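You operate a simulated robot arm through the tools that you are given. There is no shell and no other tool. Be economical: measure what you need, move in short steps, check, and stop when the job is done.

Carry out the task below with a simulated robot arm. There is one attempt and no reset: what you move stays moved.

TASK
Turn the main switch off, swap the burnt fuse for the spare and test a lamp that it feeds.
Fine: burnt fuse in the red tray; leave the main switch off, the lamp buttons work without it; the last lamp tried shows LIT.

Only the result counts: the job must be done as asked and must still hold three seconds after the hand-in. Knocking over, shifting, dropping, spilling or breaking anything else fails it.

THE ROBOT
A 6-joint arm with a two-finger parallel gripper on a trunk, on a base that drives. Base frame: it is fixed to the floor where the robot stands at the start and does not move with it; the origin is under the middle of the robot, x ahead of it, y to its left, z up. Readings come in mm, degrees, newtons and seconds.
With the tool pointing down near the work surface it reaches from about 140 to 840 mm from the robot's upright axis, wherever it stands. Its first joint turns from -166.0 to 166.0 degrees. Places, roughly: horn switch [600, -100, 800]; lamps switch [600, 0, 800]; main switch [500, 0, 800]; pump switch [500, -200, 800]; start switch [500, -100, 800]; wiper switch [600, -200, 800]. Payload 3.91 kg.
The tool frame sits at the grasp point between the pads (the TCP): z along the fingers, y along the line on which they close. The tips reach 30 mm beyond it. Largest opening 110 mm; finger width 20, thickness 10; the body of the gripper, 48 by 112 mm, starts 55 mm behind the TCP.
Orientation is that of the tool frame in the base frame, as a unit quaternion [x, y, z, w]. With the fingers straight down and closing along the base's y, the tool's x points along the base's -x, its y along +y and its z along -z.

THE INTERFACE
- The arm moves only by the tool send_rows. Its argument "series" is a list of rows, each a list of 7 numbers: the gripper command, from -1 (shut) to 1 (fully open), values between in proportion, then the shift along the base's x, y, z in mm, then the turn, a rotation vector about the base's x, y, z in degrees. In form: [[hand, dx, dy, dz, wx, wy, wz], ...]. A call has 1 to 8 rows; each row is the pose to reach, as a shift and turn from the pose commanded when the call began. Each row takes 0.2 s and may step no farther than 50 mm and 8.6 degrees from the row before; otherwise, or with a gripper value out of range, the whole call is refused. A pose out of reach is approached as far as the arm can. The call stops where the force on the tool passes 90 N (or 10 N more than at its start, if that is more) or the arm is blocked; 0.2 s more then pass. Each finger travels about 108 mm/s and halts on what it meets, pressing with about 37 N; the grip force reading is that of the motor and also rises with nothing between the fingers. The clock runs only during rows and for 0.2 s after the last one: add rows that repeat a pose to give the fingers time. The reply holds the time, the measured pose of the TCP, the force on the tool along the base axes, the opening and the grip force, in the units named above and with some noise, with the torque about the TCP (base axes, N m) and any sound that the robot's microphone picked up.
- Cameras (640 x 400 px; columns grow to the right, rows downward): "scene" is now at [-104.4, 52.5, 1377.6]; the picture's right is [0.62, -0.78, 0.00], its down [-0.52, -0.42, -0.74] and it looks along [0.58, 0.46, -0.67] (base axes); focal length 256 px, centre (320, 200). "wrist" rides on the gripper at [77, 7, -115] in the tool frame; the picture's right is [-0.09, 1.00, 0.00], its down [-0.80, -0.07, -0.59] and it looks along [-0.59, -0.05, 0.80] (tool axes); focal length 270 px, centre (320, 200). There is no depth. A picture from a camera that has moved, and an enlarged one, comes with that camera's place and axes in the base frame and with its lens.
- grab_frame(camera): a new picture of that camera. It takes no simulated time.
- raise_lower(by): slides the trunk up (or, below 0, down) by that many mm; the arm and the scene camera ride with it, the base frame stays. It gives what a move gives, with no picture.
- roll_base(legs): drives the robot by 1 to 6 legs, each [ahead, left, turn to the left] in mm, mm and degrees, along the robot's own axes; the way and the turn of a leg run together, so that a leg with both is an arc; at most 1500 mm and 180 degrees a leg. The arm and the cameras ride along, it lands a little off, and it stops where it bumps. It gives what a move gives.
- turn_head(pan, tilt): turns the head with the scene camera to pan (to the left, within 86 degrees either way) and tilt (down, from -29 to 69), counted from straight ahead of the robot. It gives what a move gives.
- close_up(camera, box): a new picture of the part [left, top, right, bottom] of that camera's present view, enlarged. It takes no simulated time.
- close_job(): hands the job in; it is judged then, once.

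Go step by step. Nothing tells you exact positions but the pictures and the camera data: compare them with the known pose of the tool, close in by small moves and look again before you grip or let go. The budget is 120 turns and 90 pictures, counting those below and the enlarged ones. Unless the task says otherwise, let go and move clear before handing in, and close with one line.

The tools are called after "Request:" as name(argument=value, ...) on one line, values as JSON. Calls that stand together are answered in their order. send_rows: Moves the arm, as the interface text tells. Its arguments: {"type":"object","properties":{"series":{"type":"array"}},"required":["series"]} The other tools are called the same way: raise_lower (by) slides the trunk up or down; roll_base (legs) drives the base; turn_head (pan, tilt) turns the head that bears the scene camera; grab_frame (camera) takes a picture; close_up (camera, box) takes an enlarged picture of a part of a camera's view; close_job () hands the job in.

At the start:

```text
time_s: 0.0
ee_pos: [242.9, 363.4, 1097.8]
tcp_rot: [-0.001, 1.0, 0.0, 0.0]
contact_force: [0.0, -0.1, 0.4]
moment: [-0.02, -0.01, 0.04]
opening: 109.9
grip_force: 0.1
trunk travel left (down, up): [-325.0, 215.0]
robot x, y, heading: [0.0, -1.7, 0.2]
head pan, tilt: [38.6, 42.2]
```

scene: 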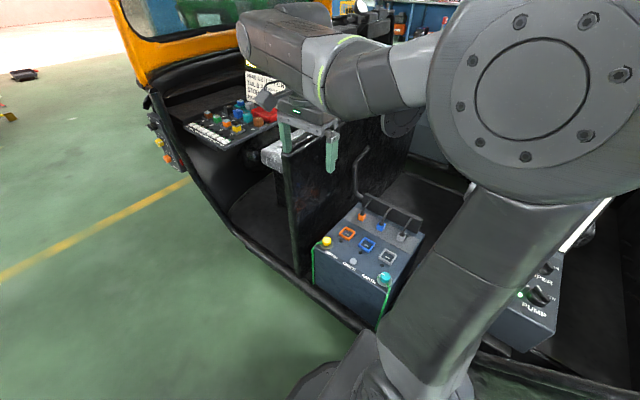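
wrist: 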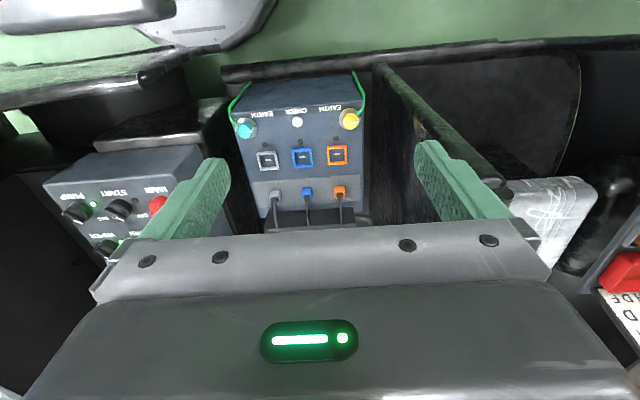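

I see a switch box to the right, a plug box in the middle, and what looks like a fuse board with a red tray and a notice on the far left. I'll take enlarged looks at these first.

Request:
close_up(camera="scene", box=[140, 50, 340, 175])

Request:
turn_head(pan=-10, tilt=50)

```text
3.20 times, centred on (240, 112) of scene
camera zoom: at [-104.4, 52.5, 1377.6], right [0.62, -0.78, 0.0], down [-0.52, -0.42, -0.74], along [0.58, 0.46, -0.67], focal length 819 px, centre (576, 480)
```

zoom: 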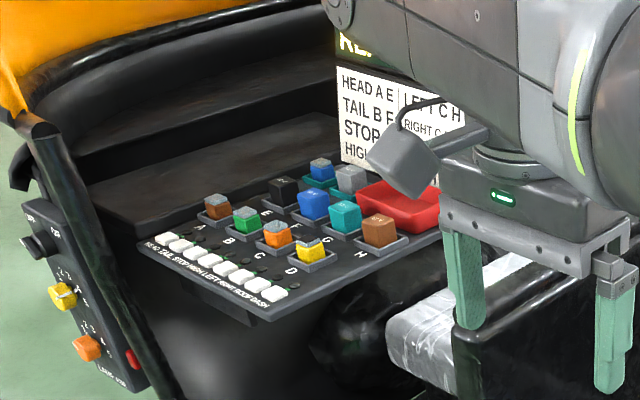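

```text
time_s: 1.2
ee_pos: [243.5, 364.2, 1096.9]
tcp_rot: [0.0, 1.0, 0.0, 0.0]
contact_force: [-0.2, 0.2, 0.2]
moment: [-0.02, 0.01, 0.02]
opening: 110.0
grip_force: 0.1
trunk travel left (down, up): [-325.0, 215.0]
robot x, y, heading: [2.7, 0.5, -0.0]
head pan, tilt: [-10.0, 50.0]
```

The fuse board has fuses A–H, lamp buttons along its front, and a notice of which fuse feeds which lamp. Next I look at the switch box.

Request:
grab_frame(camera="scene")

```text
86 pictures are left
camera scene: at [-93.8, -12.9, 1366.7], right [-0.17, -0.98, 0.0], down [-0.75, 0.13, -0.64], along [0.63, -0.11, -0.77], focal length 256 px, centre (320, 200)
```

scene: 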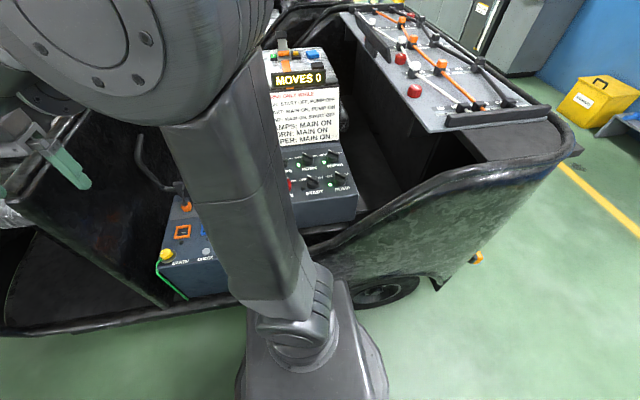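

The switch box has a notice with rules and a "MOVES" counter. I enlarge it.

Request:
close_up(camera="scene", box=[255, 40, 375, 115])

Request:
close_up(camera="scene", box=[255, 120, 375, 245])

Request:
close_up(camera="wrist", box=[30, 130, 230, 260])

```text
5.33 times, centred on (315, 78) of scene
camera zoom: at [-93.8, -12.9, 1366.7], right [-0.17, -0.98, 0.0], down [-0.75, 0.13, -0.64], along [0.63, -0.11, -0.77], focal length 1366 px, centre (347, 853)
```

zoom: 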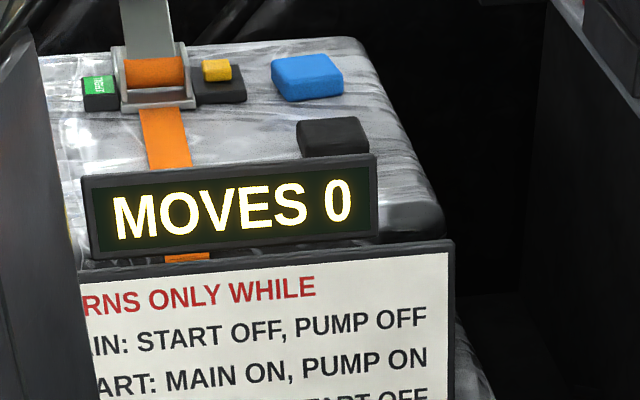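

```text
3.20 times, centred on (315, 182) of scene
camera zoom: at [-93.8, -12.9, 1366.7], right [-0.17, -0.98, 0.0], down [-0.75, 0.13, -0.64], along [0.63, -0.11, -0.77], focal length 819 px, centre (336, 256)
```

zoom: 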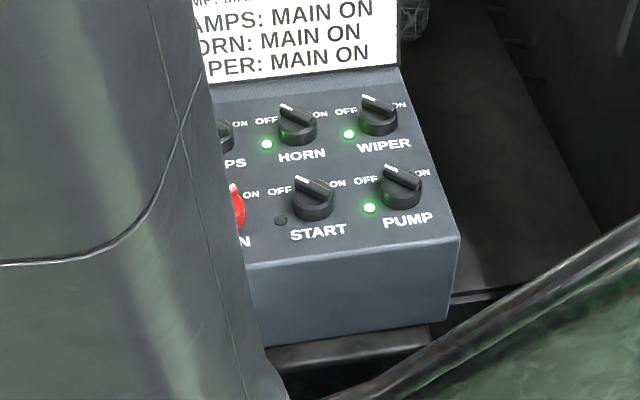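

```text
3.08 times, centred on (130, 195) of wrist
camera zoom: at [166.6, 370.8, 1211.9], right [0.09, 1.0, 0.0], down [0.8, -0.07, 0.59], along [0.59, -0.05, -0.8], focal length 832 px, centre (905, 215)
```

zoom: 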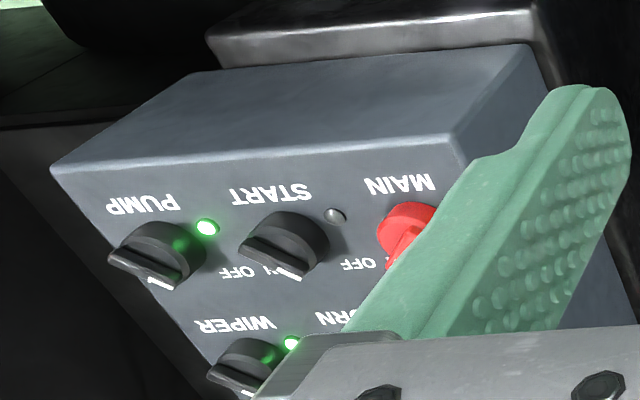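

The rules say MAIN turns only while START and PUMP are off, and PUMP's lamp is green. I'll lift the arm and move it across above the switch box, to read the notice fully and see the knobs.

Request:
send_rows(series=[[1, 0, 0, 45, 0, 0, 0], [1, 0, -45, 60, 0, 0, 0], [1, 0, -93, 60, 0, 0, 0], [1, 0, -141, 60, 0, 0, 0], [1, 0, -189, 60, 0, 0, 0], [1, 0, -237, 60, 0, 0, 0], [1, 0, -285, 60, 0, 0, 0], [1, 0, -333, 60, 0, 0, 0]])

Request:
send_rows(series=[[-1, 10, -45, 0, 0, 0, 0], [-1, 20, -90, 0, 0, 0, 0], [-1, 30, -135, 0, 0, 0, 0], [-1, 40, -180, 0, 0, 0, 0], [-1, 50, -225, 0, 0, 0, 0]])

Request:
turn_head(pan=8, tilt=45)

Request:
grab_frame(camera="scene")

Request:
grab_frame(camera="wrist")

```text
time_s: 3.0
ee_pos: [241.4, 31.8, 1162.2]
tcp_rot: [-0.008, 1.0, 0.004, 0.006]
contact_force: [0.3, -1.0, -0.4]
moment: [0.01, 0.0, -0.01]
opening: 110.1
grip_force: 0.0
trunk travel left (down, up): [-325.0, 215.0]
robot x, y, heading: [1.7, 1.3, 0.0]
head pan, tilt: [-10.0, 50.0]
```

```text
time_s: 3.5
ee_pos: [247.4, 31.3, 1166.4]
tcp_rot: [-0.147, 0.989, 0.006, 0.018]
contact_force: [-1.0, 0.2, -0.2]
moment: [-0.02, 0.0, 0.0]
opening: 7.0
grip_force: 0.0
trunk travel left (down, up): [-325.0, 215.0]
robot x, y, heading: [-0.4, -0.9, 0.1]
head pan, tilt: [-10.0, 50.0]
stopped in row 2: the arm was blocked; the commanded pose is now the measured one
```

```text
time_s: 4.3
ee_pos: [247.3, 31.5, 1165.8]
tcp_rot: [-0.147, 0.989, 0.006, 0.016]
contact_force: [-0.5, 0.4, 0.7]
moment: [-0.03, -0.03, 0.03]
opening: 0.1
grip_force: 37.2
trunk travel left (down, up): [-325.0, 215.0]
robot x, y, heading: [1.8, 0.9, 0.2]
head pan, tilt: [8.0, 45.0]
```

```text
82 pictures are left
camera scene: at [-98.0, -20.3, 1363.2], right [-0.28, -0.96, 0.0], down [-0.76, 0.22, -0.61], along [0.58, -0.17, -0.79], focal length 256 px, centre (320, 200)
```

scene: 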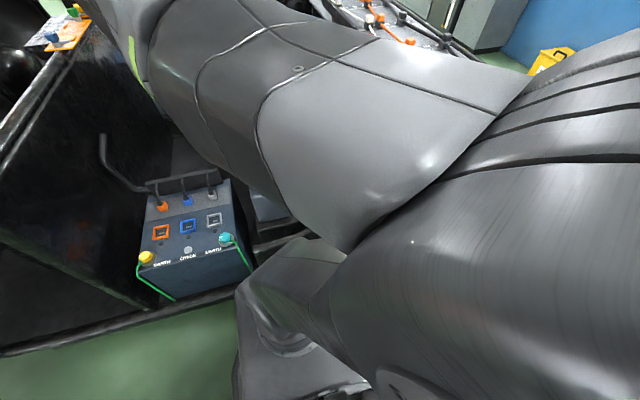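

```text
81 pictures are left
camera wrist: at [169.1, 13.3, 1277.3], right [-0.21, 0.98, 0.01], down [0.77, 0.16, 0.62], along [0.61, 0.14, -0.78], focal length 270 px, centre (320, 200)
```

wrist: 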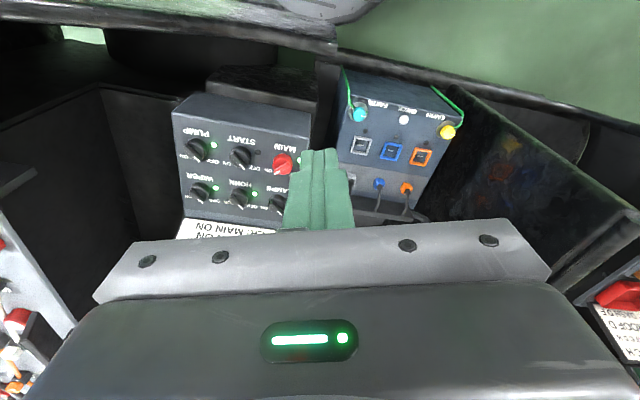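

The second move was blocked: the elbow folded back toward the head, and the head seems pushed. I'll reach forward to unfold the arm and straighten the tool.

Request:
send_rows(series=[[-1, 40, 20, 0, 0, 0, -8], [-1, 80, 40, 0, 0, 0, -16], [-1, 120, 40, 0, 0, 0, -16], [-1, 160, 40, 0, 0, 0, -16]])

Request:
turn_head(pan=0, tilt=40)

Request:
grab_frame(camera="scene")

```text
time_s: 5.3
ee_pos: [409.7, 68.5, 1164.4]
tcp_rot: [-0.003, 1.0, 0.004, 0.016]
contact_force: [-1.0, 0.1, 0.3]
moment: [0.02, 0.02, -0.01]
opening: 0.0
grip_force: 36.7
trunk travel left (down, up): [-325.0, 215.0]
robot x, y, heading: [-0.0, -0.9, 0.2]
head pan, tilt: [8.0, 45.0]
```

```text
time_s: 6.0
ee_pos: [408.3, 69.3, 1164.2]
tcp_rot: [-0.004, 1.0, 0.004, 0.017]
contact_force: [0.8, -0.4, -0.3]
moment: [-0.02, -0.01, -0.01]
opening: 0.0
grip_force: 36.9
trunk travel left (down, up): [-325.0, 215.0]
robot x, y, heading: [2.1, -0.0, -0.1]
head pan, tilt: [0.0, 40.0]
```

```text
80 pictures are left
camera scene: at [-84.6, 0.4, 1380.8], right [0.0, -1.0, 0.0], down [-0.64, 0.0, -0.77], along [0.77, 0.0, -0.64], focal length 256 px, centre (320, 200)
```

scene: 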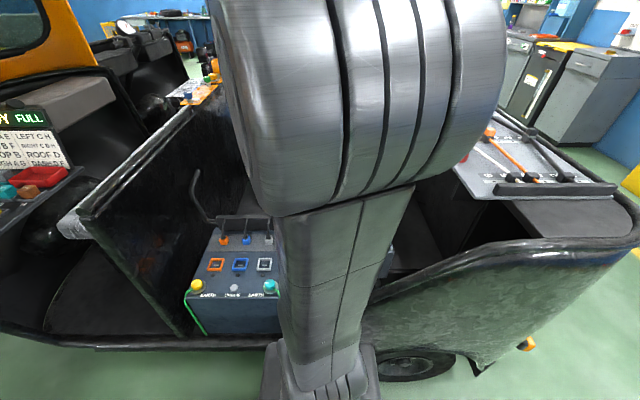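

The head is free again. I know enough of the rules: PUMP off first, then MAIN. I'll bring the wrist camera close over the switch box to see the knob angles.

Request:
send_rows(series=[[-1, -5, -45, -10, 0, 0, 0], [-1, -10, -90, -20, 0, 0, 0], [-1, -15, -135, -40, 0, 0, 0], [-1, -20, -175, -60, 0, 0, 0], [-1, -20, -200, -100, 0, 0, 0], [-1, -20, -200, -140, 0, 0, 0]])

Request:
grab_frame(camera="wrist")

```text
time_s: 7.4
ee_pos: [390.5, -131.8, 1025.3]
tcp_rot: [-0.005, 1.0, 0.004, 0.018]
contact_force: [0.8, -0.7, -0.4]
moment: [-0.04, 0.0, 0.0]
opening: 0.0
grip_force: 36.8
trunk travel left (down, up): [-325.0, 215.0]
robot x, y, heading: [-0.4, 2.1, -0.1]
head pan, tilt: [0.0, 40.0]
```

```text
79 pictures are left
camera wrist: at [308.9, -125.5, 1137.0], right [0.08, 1.0, 0.01], down [0.78, -0.07, 0.62], along [0.62, -0.04, -0.78], focal length 270 px, centre (320, 200)
```

wrist: 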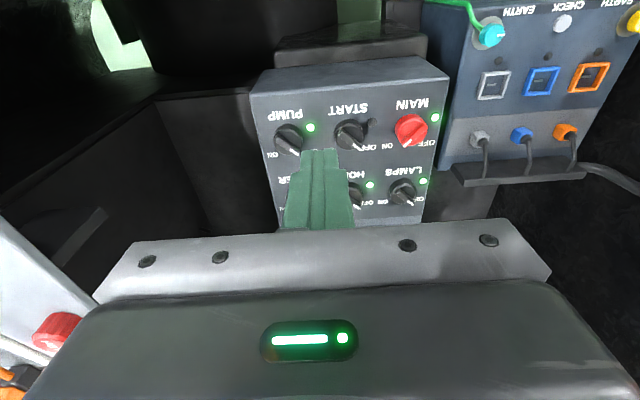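

Request:
close_up(camera="wrist", box=[245, 60, 455, 230])

```text
2.35 times, centred on (350, 145) of wrist
camera zoom: at [308.9, -125.5, 1137.0], right [0.08, 1.0, 0.01], down [0.78, -0.07, 0.62], along [0.62, -0.04, -0.78], focal length 636 px, centre (249, 329)
```

zoom: 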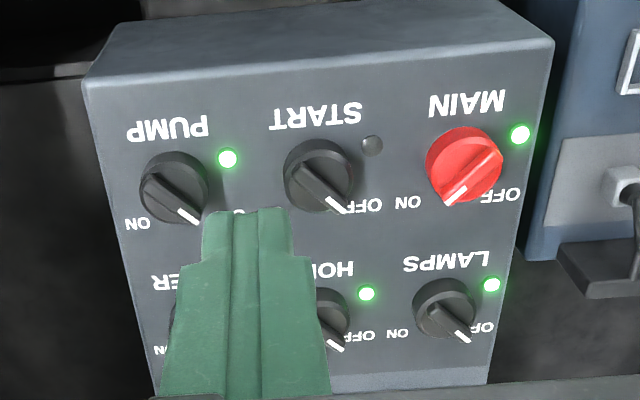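

The lamp beside a knob seems to mean "may be turned": MAIN points to ON with a green lamp, START and PUMP already point to OFF. So MAIN can be turned directly. I'll move above MAIN with the tool turned so that the fingers straddle its bar, and look.

Request:
send_rows(series=[[0.1, 10, 22, -10, 0, 0, -7.5], [0.1, 20, 44, -20, 0, 0, -15], [0.1, 30, 66, -30, 0, 0, -22.5], [0.1, 40, 88, -40, 0, 0, -30], [0.1, 50, 110, -60, 0, 0, -37.5], [0.1, 60, 128, -90, 0, 0, -45]])

Request:
grab_frame(camera="wrist")

```text
time_s: 8.8
ee_pos: [448.3, -1.8, 934.9]
tcp_rot: [0.38, 0.925, -0.004, 0.017]
contact_force: [0.3, -0.2, 0.6]
moment: [-0.03, -0.03, -0.01]
opening: 60.5
grip_force: 0.1
trunk travel left (down, up): [-325.0, 215.0]
robot x, y, heading: [-2.3, -0.7, 0.2]
head pan, tilt: [0.0, 40.0]
```

```text
77 pictures are left
camera wrist: at [395.6, 59.3, 1047.0], right [0.76, 0.65, 0.01], down [0.5, -0.6, 0.62], along [0.41, -0.47, -0.78], focal length 270 px, centre (320, 200)
```

wrist: 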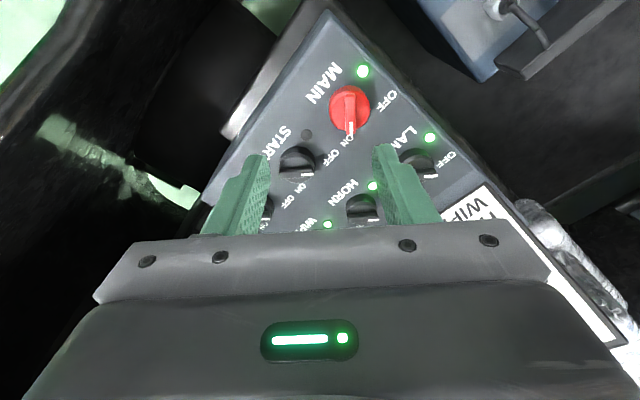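

MAIN triangulates to about (489, 3, 763), with its bar lying along the tool's x. I'll level the tool, go over it and check before going down.

Request:
send_rows(series=[[0.0, 20, 2, -30, 0.5, 0.8, 0], [0.0, 40, 5, -70, 1.1, 1.6, -1], [0.0, 40, 5, -85, 1.1, 1.6, -1]])

Request:
grab_frame(camera="wrist")

```text
time_s: 9.6
ee_pos: [488.2, 3.0, 849.2]
tcp_rot: [0.387, 0.922, 0.0, 0.002]
contact_force: [0.1, -0.2, 0.7]
moment: [0.0, 0.0, -0.03]
opening: 55.5
grip_force: 0.0
trunk travel left (down, up): [-325.0, 215.0]
robot x, y, heading: [2.1, 2.2, -0.1]
head pan, tilt: [0.0, 40.0]
```

```text
76 pictures are left
camera wrist: at [438.8, 62.0, 964.6], right [0.77, 0.63, 0.0], down [0.51, -0.62, 0.6], along [0.38, -0.46, -0.8], focal length 270 px, centre (320, 200)
```

wrist: 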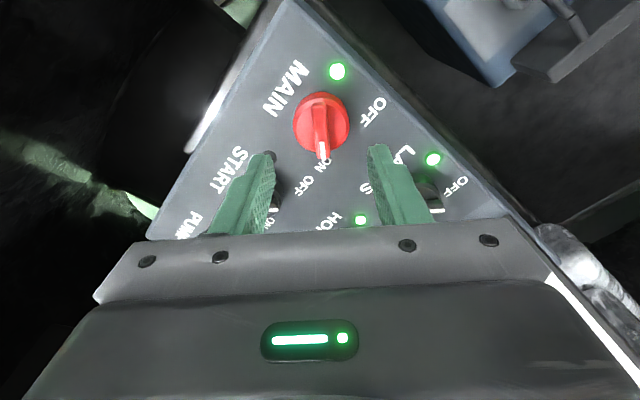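

The knob sits right on the tool axis. I go down with care.

Request:
send_rows(series=[[0.0, 0, 0, -30, 0, 0, 0], [0.0, 0, 0, -50, 0, 0, 0], [0.0, 0, 0, -65, 0, 0, 0]])

Request:
grab_frame(camera="wrist")

```text
time_s: 10.4
ee_pos: [487.6, 2.9, 786.0]
tcp_rot: [0.386, 0.923, 0.001, 0.0]
contact_force: [0.0, -1.6, -0.1]
moment: [-0.01, 0.02, -0.01]
opening: 54.6
grip_force: 0.0
trunk travel left (down, up): [-325.0, 215.0]
robot x, y, heading: [-1.1, 0.0, 0.2]
head pan, tilt: [0.0, 40.0]
```

```text
75 pictures are left
camera wrist: at [439.0, 62.3, 899.7], right [0.77, 0.64, 0.0], down [0.51, -0.62, 0.6], along [0.38, -0.46, -0.8], focal length 270 px, centre (320, 200)
```

wrist: 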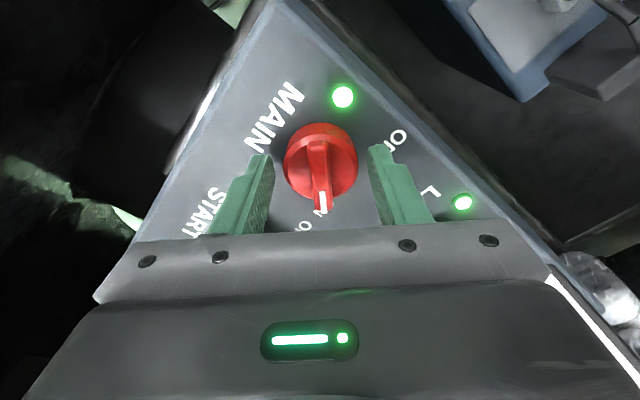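

Fingers straddle the knob. I close on it.

Request:
send_rows(series=[[-0.5, 0, 0, -4, 0, 0, 0], [-1, 0, 0, -4, 0, 0, 0], [-1, 0, 0, -4, 0, 0, 0]])

Request:
grab_frame(camera="wrist")

```text
time_s: 11.2
ee_pos: [488.3, 2.0, 783.8]
tcp_rot: [0.387, 0.922, 0.002, 0.003]
contact_force: [6.6, 3.9, 36.7]
moment: [-0.18, -0.06, 0.0]
opening: 44.2
grip_force: 44.9
trunk travel left (down, up): [-325.0, 215.0]
robot x, y, heading: [-3.0, 0.6, -0.1]
head pan, tilt: [0.0, 40.0]
```

```text
74 pictures are left
camera wrist: at [438.4, 62.5, 897.7], right [0.77, 0.64, 0.01], down [0.51, -0.62, 0.6], along [0.38, -0.46, -0.8], focal length 270 px, centre (320, 200)
```

wrist: 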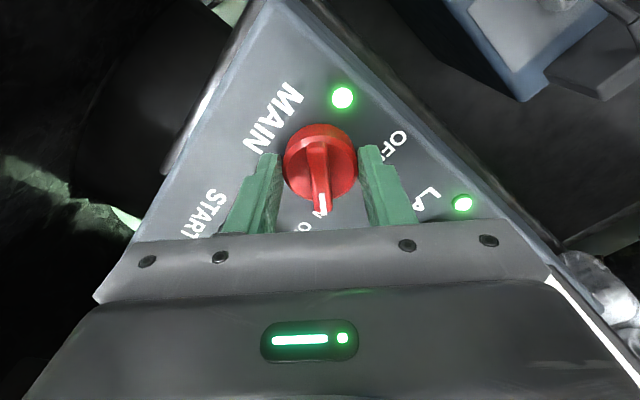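

The tips just touch the panel, with the 44 mm knob body between the pads. I lift by 3 mm and turn it to the left.

Request:
send_rows(series=[[-1, 0, 0, 3, 0, 0, 0], [-1, 0, 0, 3, 0, 0, 8], [-1, 0, 0, 3, 0, 0, 16], [-1, 0, 0, 3, 0, 0, 24], [-1, 0, 0, 3, 0, 0, 32], [-1, 0, 0, 3, 0, 0, 40], [-1, 0, 0, 3, 0, 0, 48]])

Request:
grab_frame(camera="wrist")

```text
time_s: 12.8
ee_pos: [487.6, 1.0, 782.9]
tcp_rot: [-0.023, 1.0, 0.001, 0.0]
contact_force: [4.8, -10.0, -10.6]
moment: [-0.89, -0.69, -0.03]
opening: 43.3
grip_force: 45.1
trunk travel left (down, up): [-325.0, 215.0]
robot x, y, heading: [-0.6, 0.0, -0.0]
head pan, tilt: [0.0, 40.0]
```

```text
73 pictures are left
camera wrist: at [411.0, 4.4, 898.2], right [0.04, 1.0, 0.0], down [0.8, -0.04, 0.59], along [0.59, -0.02, -0.81], focal length 270 px, centre (320, 200)
```

wrist: 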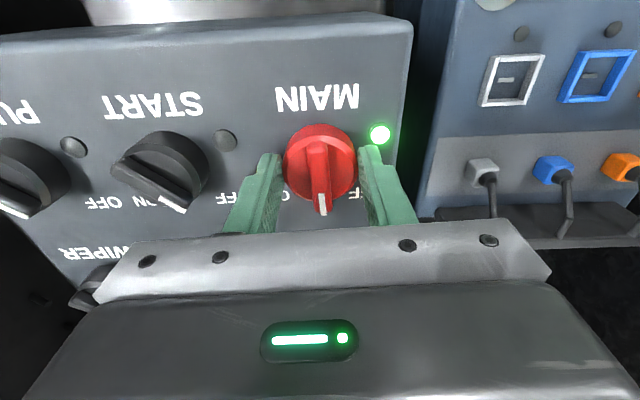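

The knob turns with the tool and PUMP's lamp already went dark. I finish the turn.

Request:
send_rows(series=[[-1, 0, 0, 0, 0, 0, 8], [-1, 0, 0, 0, 0, 0, 16], [-1, 0, 0, 0, 0, 0, 24], [-1, 0, 0, 0, 0, 0, 32], [-1, 0, 0, 0, 0, 0, 40], [-1, 0, 0, 0, 0, 0, 45]])

Request:
send_rows(series=[[-0.6, 0, 0, 0, 0, 0, 0], [0.0, 0, 0, 0, 0, 0, 0], [0.0, 0, 0, 30, 0, 0, 0], [0.0, 0, 0, 70, 0, 0, 0], [0.0, -20, 0, 110, 0, 0, -8], [0.0, -40, 0, 150, 0, 0, -16]])

Request:
grab_frame(camera="wrist")

```text
time_s: 14.2
ee_pos: [489.5, 0.5, 783.9]
tcp_rot: [-0.403, 0.915, 0.003, 0.002]
contact_force: [4.3, -29.5, -15.8]
moment: [-1.14, -0.57, -0.53]
opening: 43.5
grip_force: 44.9
trunk travel left (down, up): [-325.0, 215.0]
robot x, y, heading: [-0.7, 1.2, -0.0]
head pan, tilt: [0.0, 40.0]
```

```text
time_s: 15.6
ee_pos: [447.5, 1.1, 935.8]
tcp_rot: [-0.27, 0.963, 0.0, 0.001]
contact_force: [1.4, 0.2, 0.9]
moment: [0.01, 0.0, -0.01]
opening: 55.0
grip_force: 0.1
trunk travel left (down, up): [-325.0, 215.0]
robot x, y, heading: [-0.1, -1.9, 0.0]
head pan, tilt: [0.0, 40.0]
```

```text
72 pictures are left
camera wrist: at [377.7, -32.1, 1049.5], right [-0.44, 0.9, 0.0], down [0.72, 0.36, 0.6], along [0.53, 0.27, -0.8], focal length 270 px, centre (320, 200)
```

wrist: 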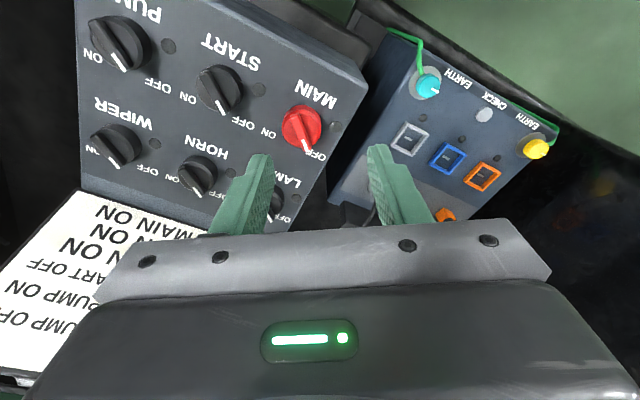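

Request:
close_up(camera="wrist", box=[70, 0, 390, 200])

Request:
turn_head(pan=45, tilt=35)

Request:
grab_frame(camera="scene")

```text
2.00 times, centred on (230, 100) of wrist
camera zoom: at [377.7, -32.1, 1049.5], right [-0.44, 0.9, 0.0], down [0.72, 0.36, 0.6], along [0.53, 0.27, -0.8], focal length 541 px, centre (500, 400)
```

zoom: 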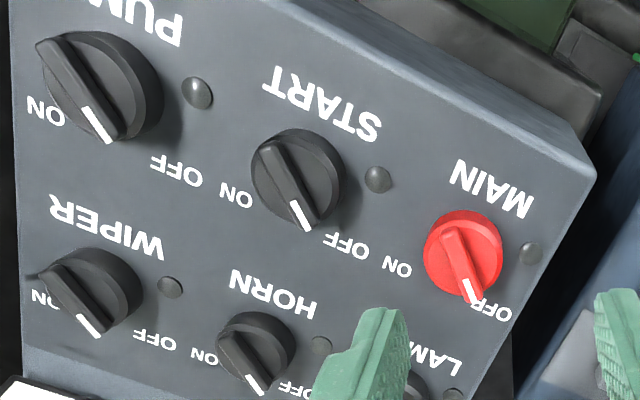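

```text
time_s: 16.7
ee_pos: [447.5, 2.6, 934.2]
tcp_rot: [-0.271, 0.962, 0.001, 0.001]
contact_force: [0.3, -0.2, -0.3]
moment: [-0.01, 0.02, -0.03]
opening: 55.1
grip_force: 0.1
trunk travel left (down, up): [-325.0, 215.0]
robot x, y, heading: [-2.5, -0.1, -0.2]
head pan, tilt: [45.0, 35.0]
```

```text
70 pictures are left
camera scene: at [-107.2, 62.6, 1388.4], right [0.71, -0.71, 0.0], down [-0.41, -0.41, -0.82], along [0.58, 0.58, -0.57], focal length 256 px, centre (320, 200)
```

scene: 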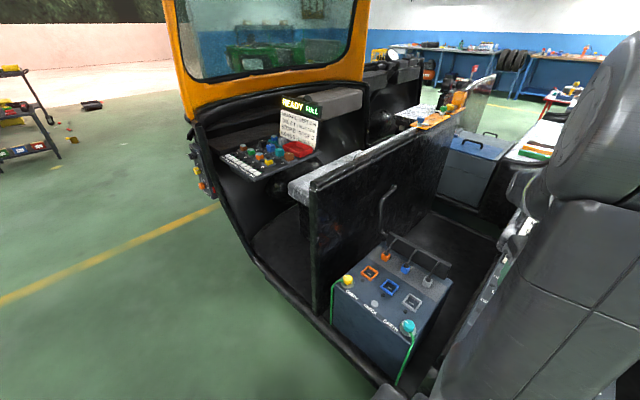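

All six knobs now point to OFF. Now the fuse board at the left: I enlarge it.

Request:
close_up(camera="scene", box=[270, 90, 340, 145])

Request:
close_up(camera="scene", box=[210, 125, 325, 195])

```text
7.27 times, centred on (305, 118) of scene
camera zoom: at [-107.2, 62.6, 1388.4], right [0.71, -0.71, 0.0], down [-0.41, -0.41, -0.82], along [0.58, 0.58, -0.57], focal length 1862 px, centre (429, 800)
```

zoom: 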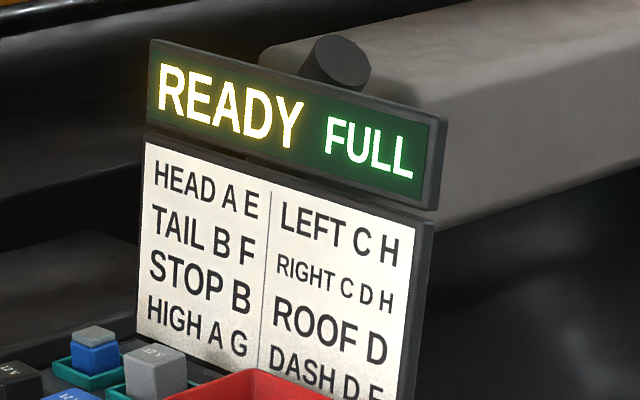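

```text
5.57 times, centred on (268, 160) of scene
camera zoom: at [-107.2, 62.6, 1388.4], right [0.71, -0.71, 0.0], down [-0.41, -0.41, -0.82], along [0.58, 0.58, -0.57], focal length 1425 px, centre (612, 423)
```

zoom: 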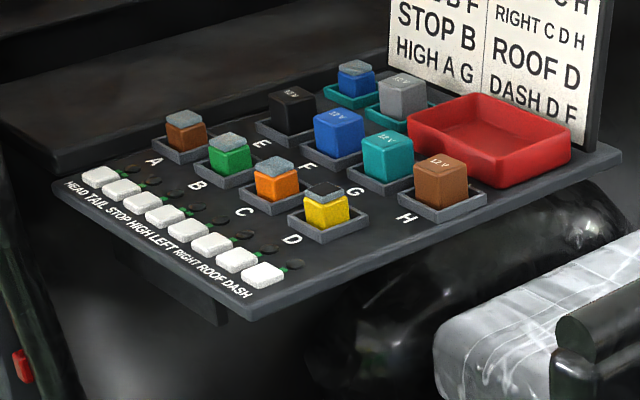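

Table: HEAD A E, TAIL B F, STOP B, HIGH A G, LEFT C H, RIGHT C D H, ROOF D, DASH D F. Fuse D has a dark cap and looks burnt; the spares sit in teal trays. I'll lift and fold the arm, then drive left towards the board.

Request:
send_rows(series=[[0.0, 0, 0, 50, 0, 0, -8], [0.0, -10, 0, 100, 0, 0, -16], [0.0, -20, 20, 150, 0, 0, -24], [0.0, -40, 60, 190, 0, 0, -31], [0.0, -60, 100, 220, 0, 0, -31], [0.0, -85, 140, 240, 0, 0, -31], [0.0, -110, 180, 250, 0, 0, -31], [0.0, -135, 220, 250, 0, 0, -31]])

Request:
send_rows(series=[[0.0, -20, 40, 0, 0, 0, 0], [0.0, -40, 80, 0, 0, 0, 0], [0.0, -60, 120, 0, 0, 0, 0]])

Request:
grab_frame(camera="scene")

```text
refused: row 2 steps farther than a row can; nothing moved
```

```text
time_s: 17.5
ee_pos: [387.6, 122.9, 933.9]
tcp_rot: [-0.271, 0.963, 0.001, 0.001]
contact_force: [0.9, -0.5, -0.2]
moment: [-0.03, 0.02, 0.0]
opening: 54.8
grip_force: 0.0
trunk travel left (down, up): [-325.0, 215.0]
robot x, y, heading: [-2.0, -2.2, 0.1]
head pan, tilt: [45.0, 35.0]
```

```text
67 pictures are left
camera scene: at [-107.3, 62.7, 1388.4], right [0.71, -0.71, 0.0], down [-0.41, -0.41, -0.82], along [0.58, 0.58, -0.57], focal length 256 px, centre (320, 200)
```

scene: 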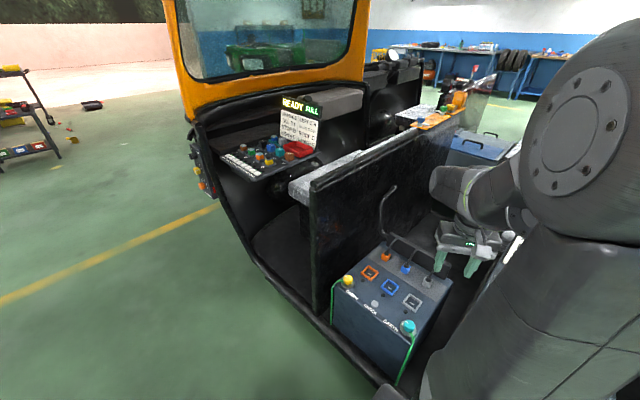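

The first series was refused for a too-long step and only the short one ran; no contact happened. I now lift straight up, then fold back.

Request:
send_rows(series=[[0.0, 0, 0, 45, 0, 0, 0], [0.0, 0, 0, 90, 0, 0, -6], [0.0, 0, 0, 135, 0, 0, -13], [0.0, 0, 0, 180, 0, 0, -20], [0.0, 0, 0, 225, 0, 0, -27], [0.0, -25, 25, 250, 0, 0, -31], [0.0, -55, 60, 250, 0, 0, -31], [0.0, -85, 95, 250, 0, 0, -31]])

```text
time_s: 19.3
ee_pos: [302.8, 217.6, 1185.8]
tcp_rot: [-0.003, 1.0, 0.001, 0.0]
contact_force: [-0.3, 0.8, -0.9]
moment: [-0.01, 0.02, 0.01]
opening: 55.3
grip_force: 0.0
trunk travel left (down, up): [-325.0, 215.0]
robot x, y, heading: [-2.2, -1.8, 0.1]
head pan, tilt: [45.0, 35.0]
```

Request:
roll_base(legs=[[0, 650, 0]])

Request:
grab_frame(camera="scene")

Request:
grab_frame(camera="wrist")

```text
time_s: 22.9
ee_pos: [303.8, 870.7, 1186.3]
tcp_rot: [-0.004, 1.0, 0.001, 0.001]
contact_force: [0.2, 0.1, -0.5]
moment: [0.0, 0.0, -0.02]
opening: 55.1
grip_force: 0.0
trunk travel left (down, up): [-325.0, 215.0]
robot x, y, heading: [0.1, 654.1, 0.2]
head pan, tilt: [45.0, 35.0]
```

```text
66 pictures are left
camera scene: at [-107.2, 715.8, 1388.4], right [0.71, -0.71, 0.0], down [-0.41, -0.41, -0.82], along [0.58, 0.58, -0.57], focal length 256 px, centre (320, 200)
```

scene: 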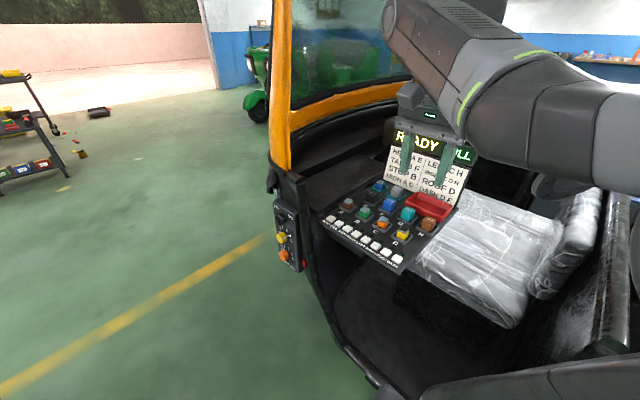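

```text
65 pictures are left
camera wrist: at [226.1, 877.1, 1299.3], right [0.08, 1.0, 0.0], down [0.8, -0.06, 0.6], along [0.59, -0.05, -0.8], focal length 270 px, centre (320, 200)
```

wrist: 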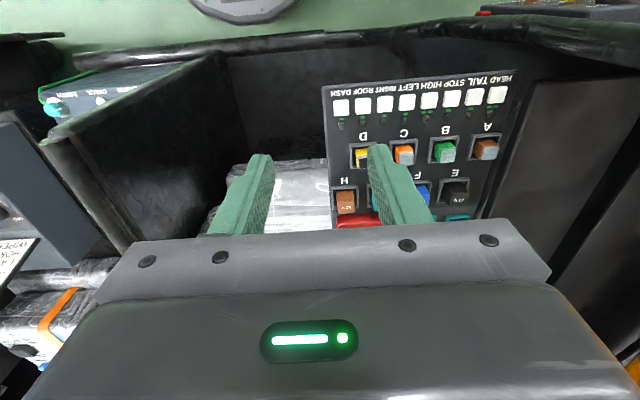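

Fuse D triangulates to about (446, 932, 890). I drive a little farther left so that the board is squarely ahead.

Request:
roll_base(legs=[[0, 260, 0]])

Request:
turn_head(pan=10, tilt=45)

Request:
grab_frame(camera="scene")

Request:
close_up(camera="wrist", box=[0, 60, 320, 260])

```text
time_s: 24.8
ee_pos: [303.7, 1131.0, 1184.9]
tcp_rot: [-0.003, 1.0, 0.0, 0.001]
contact_force: [0.3, -0.9, -0.2]
moment: [0.02, -0.01, -0.02]
opening: 55.0
grip_force: 0.0
trunk travel left (down, up): [-325.0, 215.0]
robot x, y, heading: [-0.2, 910.1, -0.2]
head pan, tilt: [45.0, 35.0]
```

```text
time_s: 25.8
ee_pos: [304.2, 1131.1, 1184.3]
tcp_rot: [-0.004, 1.0, 0.001, 0.001]
contact_force: [0.0, 0.5, 0.3]
moment: [0.01, -0.01, -0.02]
opening: 54.9
grip_force: 0.0
trunk travel left (down, up): [-325.0, 215.0]
robot x, y, heading: [-2.8, 914.8, -0.2]
head pan, tilt: [10.0, 45.0]
```

```text
64 pictures are left
camera scene: at [-89.2, 927.9, 1373.6], right [0.17, -0.98, 0.0], down [-0.7, -0.12, -0.71], along [0.7, 0.12, -0.71], focal length 256 px, centre (320, 200)
```

scene: 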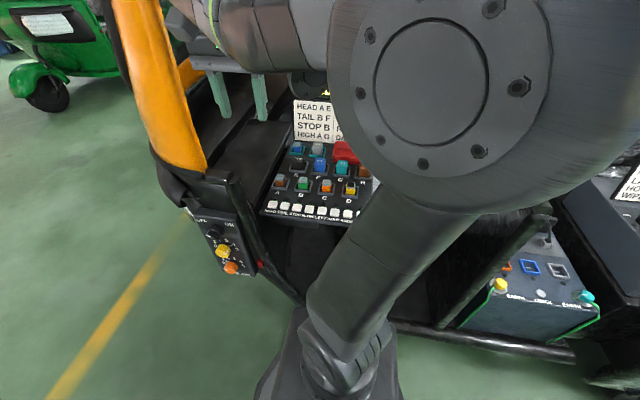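

```text
2.00 times, centred on (160, 160) of wrist
camera zoom: at [226.7, 1136.8, 1299.3], right [0.08, 1.0, 0.0], down [0.8, -0.07, 0.6], along [0.59, -0.05, -0.8], focal length 541 px, centre (640, 280)
```

zoom: 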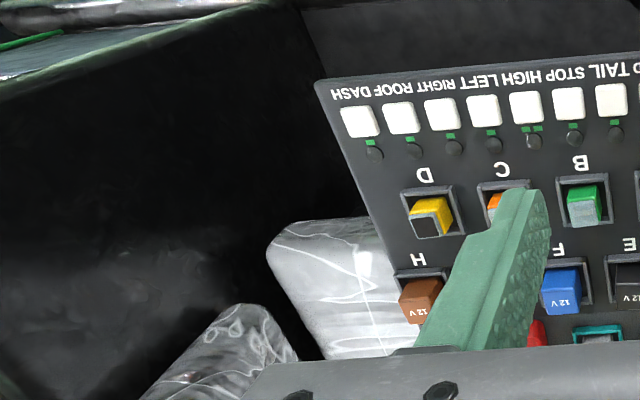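

D's window is black, so it is the burnt one. Now I bring the wrist camera over the board to see the spares and trays.

Request:
send_rows(series=[[0.5, 20, -15, -20, 0, 0, 0], [1, 45, -40, -40, 0, 0, 0], [1, 70, -65, -60, 0, 0, 0], [1, 90, -85, -80, 0, 0, 0]])

Request:
grab_frame(camera="wrist")

```text
time_s: 26.8
ee_pos: [393.3, 1045.7, 1104.9]
tcp_rot: [-0.003, 1.0, 0.001, 0.001]
contact_force: [-0.2, 0.9, -0.1]
moment: [-0.03, 0.02, -0.02]
opening: 109.9
grip_force: 0.0
trunk travel left (down, up): [-325.0, 215.0]
robot x, y, heading: [2.3, 912.3, 0.1]
head pan, tilt: [10.0, 45.0]
```

```text
62 pictures are left
camera wrist: at [317.2, 1051.7, 1219.2], right [0.08, 1.0, 0.0], down [0.8, -0.07, 0.59], along [0.59, -0.05, -0.8], focal length 270 px, centre (320, 200)
```

wrist: 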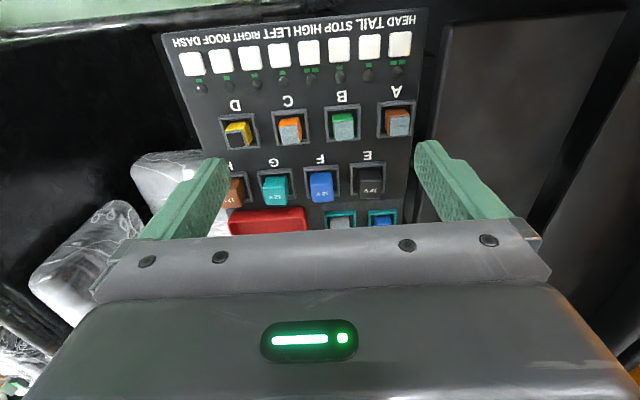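

Request:
send_rows(series=[[1, 30, 5, -20, 0, 0, 0], [1, 60, 10, -40, 0, 0, 0], [1, 90, 10, -60, 0, 0, 0]])

Request:
grab_frame(camera="wrist")

```text
time_s: 27.6
ee_pos: [485.9, 1055.5, 1044.4]
tcp_rot: [-0.003, 1.0, 0.001, 0.001]
contact_force: [-0.1, -0.3, 0.0]
moment: [0.02, 0.0, 0.01]
opening: 109.9
grip_force: 0.1
trunk travel left (down, up): [-325.0, 215.0]
robot x, y, heading: [-0.8, 914.4, -0.2]
head pan, tilt: [10.0, 45.0]
```

```text
61 pictures are left
camera wrist: at [408.2, 1061.8, 1159.6], right [0.08, 1.0, 0.0], down [0.8, -0.07, 0.6], along [0.59, -0.05, -0.8], focal length 270 px, centre (320, 200)
```

wrist: 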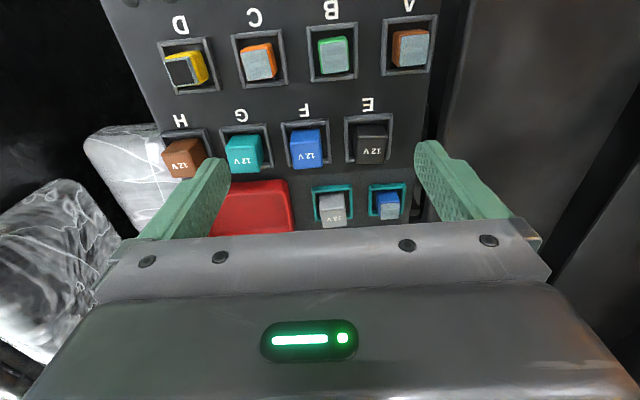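

The spare fuse (blue body, clear window) sits in the leftmost teal tray. I enlarge D and the spare to measure them.

Request:
close_up(camera="wrist", box=[150, 5, 310, 105])

Request:
close_up(camera="wrist", box=[300, 110, 460, 230])

```text
4.00 times, centred on (230, 55) of wrist
camera zoom: at [408.2, 1061.8, 1159.6], right [0.08, 1.0, 0.0], down [0.8, -0.07, 0.6], along [0.59, -0.05, -0.8], focal length 1081 px, centre (680, 780)
```

zoom: 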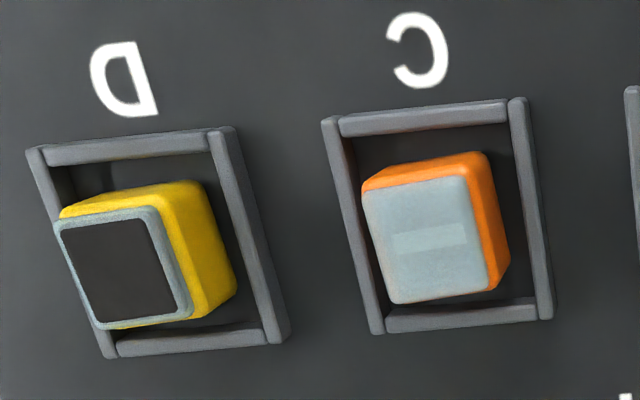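

```text
3.33 times, centred on (380, 170) of wrist
camera zoom: at [408.2, 1061.8, 1159.6], right [0.08, 1.0, 0.0], down [0.8, -0.07, 0.6], along [0.59, -0.05, -0.8], focal length 901 px, centre (120, 300)
```

zoom: 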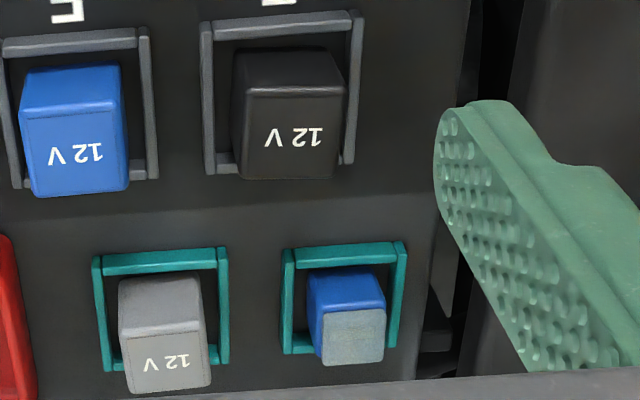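

D's top is at about (449, 931, 893) and is about 27 mm wide. I move over D with the fingers opened to 50 mm and check.

Request:
send_rows(series=[[0.5, -12, -42, 0, 0, 0, 0], [0, -25, -84, -20, 0, 0, 0], [-0.1, -37, -124.5, -50, 0, 0, 0], [-0.1, -37, -124.5, -84, 0, 0, 0]])

Request:
grab_frame(camera="wrist")

```text
refused: row 3 steps farther than a row can; nothing moved
```

```text
58 pictures are left
camera wrist: at [408.2, 1061.8, 1159.6], right [0.08, 1.0, 0.0], down [0.8, -0.07, 0.6], along [0.59, -0.05, -0.8], focal length 270 px, centre (320, 200)
```

wrist: 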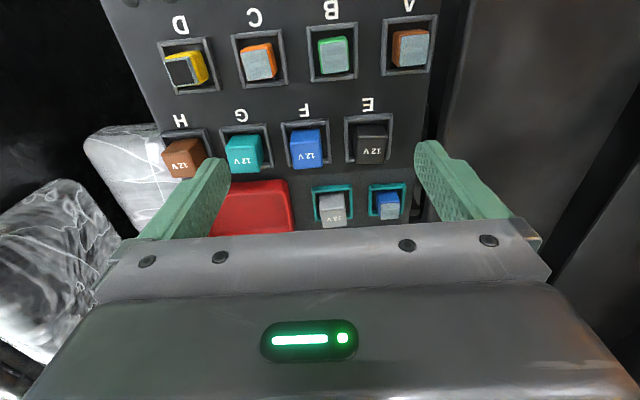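

The step was a bit too long; I resend it with smaller steps.

Request:
send_rows(series=[[0.5, -12, -41, 0, 0, 0, 0], [0, -25, -82, -15, 0, 0, 0], [-0.1, -37, -124.5, -30, 0, 0, 0], [-0.1, -37, -124.5, -60, 0, 0, 0], [-0.1, -37, -124.5, -84, 0, 0, 0]])

Request:
grab_frame(camera="wrist")

```text
time_s: 28.8
ee_pos: [446.8, 930.8, 961.8]
tcp_rot: [-0.003, 1.0, 0.001, 0.001]
contact_force: [-0.3, -0.4, -0.1]
moment: [0.01, -0.01, -0.02]
opening: 49.5
grip_force: 0.1
trunk travel left (down, up): [-325.0, 215.0]
robot x, y, heading: [2.6, 913.8, -0.2]
head pan, tilt: [10.0, 45.0]
```

```text
57 pictures are left
camera wrist: at [370.4, 937.0, 1075.2], right [0.08, 1.0, 0.0], down [0.8, -0.07, 0.6], along [0.59, -0.05, -0.8], focal length 270 px, centre (320, 200)
```

wrist: 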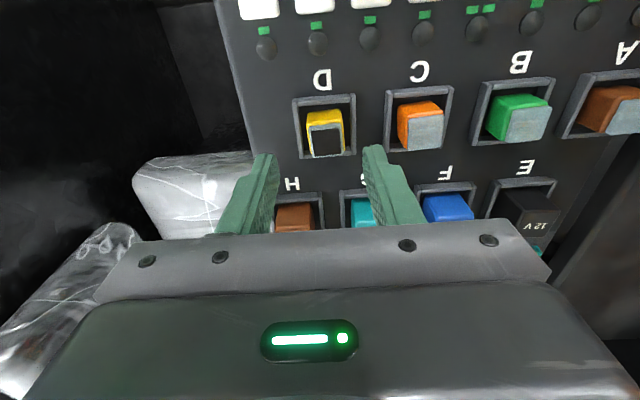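

D is close to the tool axis; small shift, then down to grip its upper part.

Request:
send_rows(series=[[-0.1, 4, 3, -25, 0, 0, 0], [-0.1, 4, 3, -45, 0, 0, 0], [-0.1, 4, 3, -56, 0, 0, 0]])

Request:
grab_frame(camera="wrist")

```text
time_s: 29.6
ee_pos: [451.3, 934.1, 905.0]
tcp_rot: [-0.003, 1.0, 0.001, 0.0]
contact_force: [-0.2, 0.1, 0.7]
moment: [0.02, 0.01, -0.01]
opening: 49.6
grip_force: 0.0
trunk travel left (down, up): [-325.0, 215.0]
robot x, y, heading: [-0.8, 913.2, -0.3]
head pan, tilt: [10.0, 45.0]
```

```text
56 pictures are left
camera wrist: at [373.8, 940.3, 1019.3], right [0.08, 1.0, 0.0], down [0.8, -0.07, 0.59], along [0.59, -0.05, -0.8], focal length 270 px, centre (320, 200)
```

wrist: 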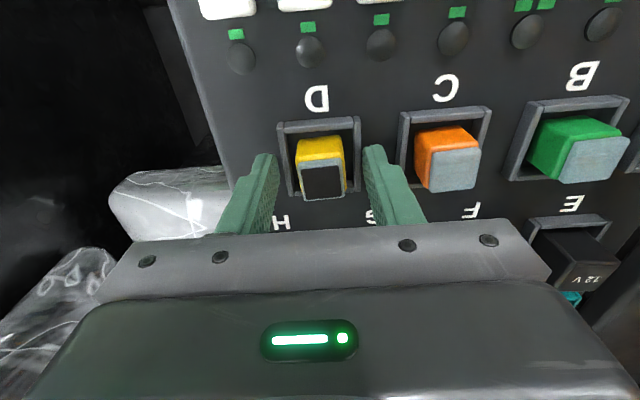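

D is centred between the pads. I close and lift a little.

Request:
send_rows(series=[[-0.5, 0, 0, 0, 0, 0, 0], [-1, 0, 0, 0, 0, 0, 0], [-1, 0, 0, 0, 0, 0, 0], [-1, 0, 0, 0, 0, 0, 0], [-1, 0, 0, 20, 0, 0, 0], [-1, 0, 0, 60, 0, 0, 0], [-1, 0, 0, 90, 0, 0, 0]])

Request:
grab_frame(camera="wrist")

```text
time_s: 31.2
ee_pos: [451.3, 933.2, 995.6]
tcp_rot: [-0.003, 1.0, 0.001, 0.002]
contact_force: [0.1, 0.1, 0.2]
moment: [0.0, 0.02, 0.02]
opening: 24.1
grip_force: 36.9
trunk travel left (down, up): [-325.0, 215.0]
robot x, y, heading: [-1.3, 911.0, -0.3]
head pan, tilt: [10.0, 45.0]
```

```text
55 pictures are left
camera wrist: at [373.1, 940.3, 1109.7], right [0.08, 1.0, 0.0], down [0.8, -0.07, 0.6], along [0.59, -0.05, -0.8], focal length 270 px, centre (320, 200)
```

wrist: 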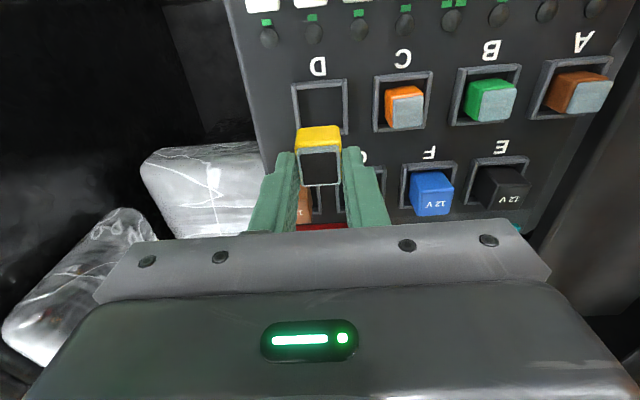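

The burnt fuse is held and socket D is seen empty at about (451, 934), board at z ≈ 861. Now towards the red tray.

Request:
send_rows(series=[[-1, 20, 5, 30, 0, 0, 0], [-1, 60, 15, 45, 0, 0, 0], [-1, 100, 25, 45, 0, 0, 0], [-1, 130, 32, 45, 0, 0, 0]])

Request:
grab_frame(camera="wrist")

Request:
grab_frame(camera="scene")

```text
time_s: 32.2
ee_pos: [581.3, 965.1, 1039.2]
tcp_rot: [-0.004, 1.0, 0.001, 0.0]
contact_force: [0.1, 0.0, -0.4]
moment: [0.0, -0.02, -0.01]
opening: 24.1
grip_force: 36.8
trunk travel left (down, up): [-325.0, 215.0]
robot x, y, heading: [0.4, 912.6, -0.4]
head pan, tilt: [10.0, 45.0]
```

```text
54 pictures are left
camera wrist: at [504.9, 972.1, 1153.6], right [0.08, 1.0, 0.0], down [0.8, -0.07, 0.59], along [0.59, -0.05, -0.8], focal length 270 px, centre (320, 200)
```

wrist: 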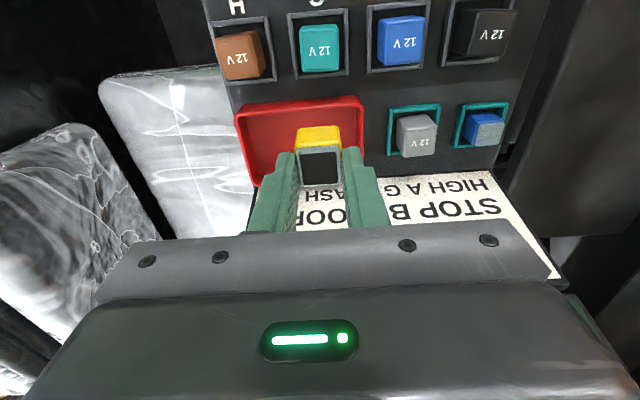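

```text
53 pictures are left
camera scene: at [-88.7, 928.0, 1373.6], right [0.17, -0.99, 0.0], down [-0.7, -0.12, -0.71], along [0.7, 0.12, -0.71], focal length 256 px, centre (320, 200)
```

scene: 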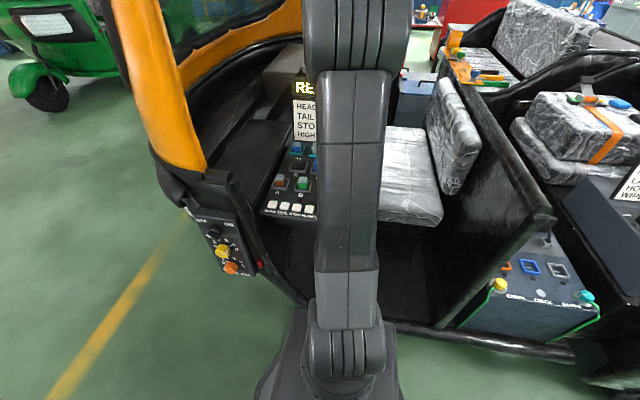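

The tray spans about x 583–670, y 881–1003. I lower the fuse into it at (610, 945).

Request:
send_rows(series=[[-1, 15, -10, -30, 0, 0, 0], [-1, 29, -20, -65, 0, 0, 0], [-1, 29, -20, -100, 0, 0, 0], [-1, 29, -20, -115, 0, 0, 0]])

Request:
grab_frame(camera="wrist")

```text
time_s: 33.2
ee_pos: [610.3, 946.3, 925.8]
tcp_rot: [-0.003, 1.0, 0.0, 0.0]
contact_force: [-0.4, -0.5, -0.5]
moment: [0.0, -0.01, 0.02]
opening: 24.1
grip_force: 37.1
trunk travel left (down, up): [-325.0, 215.0]
robot x, y, heading: [1.0, 910.4, -0.2]
head pan, tilt: [10.0, 45.0]
```

```text
52 pictures are left
camera wrist: at [532.7, 952.5, 1039.1], right [0.08, 1.0, 0.0], down [0.8, -0.07, 0.6], along [0.59, -0.05, -0.8], focal length 270 px, centre (320, 200)
```

wrist: 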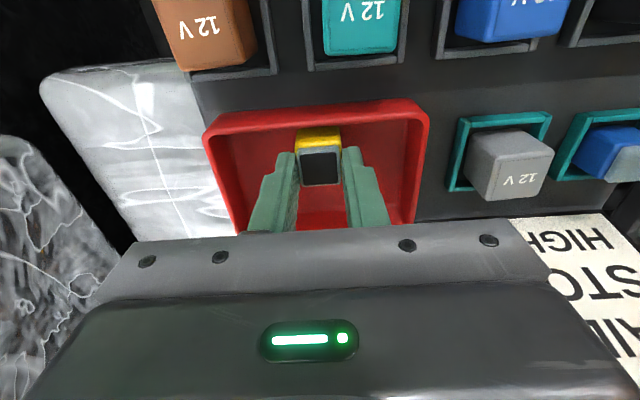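

The fuse is over the inside of the tray. I lower until it touches, then release.

Request:
send_rows(series=[[-1, 5, 0, -6, 0, 0, 0], [-1, 5, 0, -10, 0, 0, 0]])

```text
time_s: 33.8
ee_pos: [614.0, 946.2, 919.5]
tcp_rot: [-0.003, 1.0, 0.001, 0.005]
contact_force: [-2.0, 1.7, 27.4]
moment: [0.06, 0.49, 0.01]
opening: 24.1
grip_force: 36.9
trunk travel left (down, up): [-325.0, 215.0]
robot x, y, heading: [-0.2, 912.8, -0.1]
head pan, tilt: [10.0, 45.0]
```

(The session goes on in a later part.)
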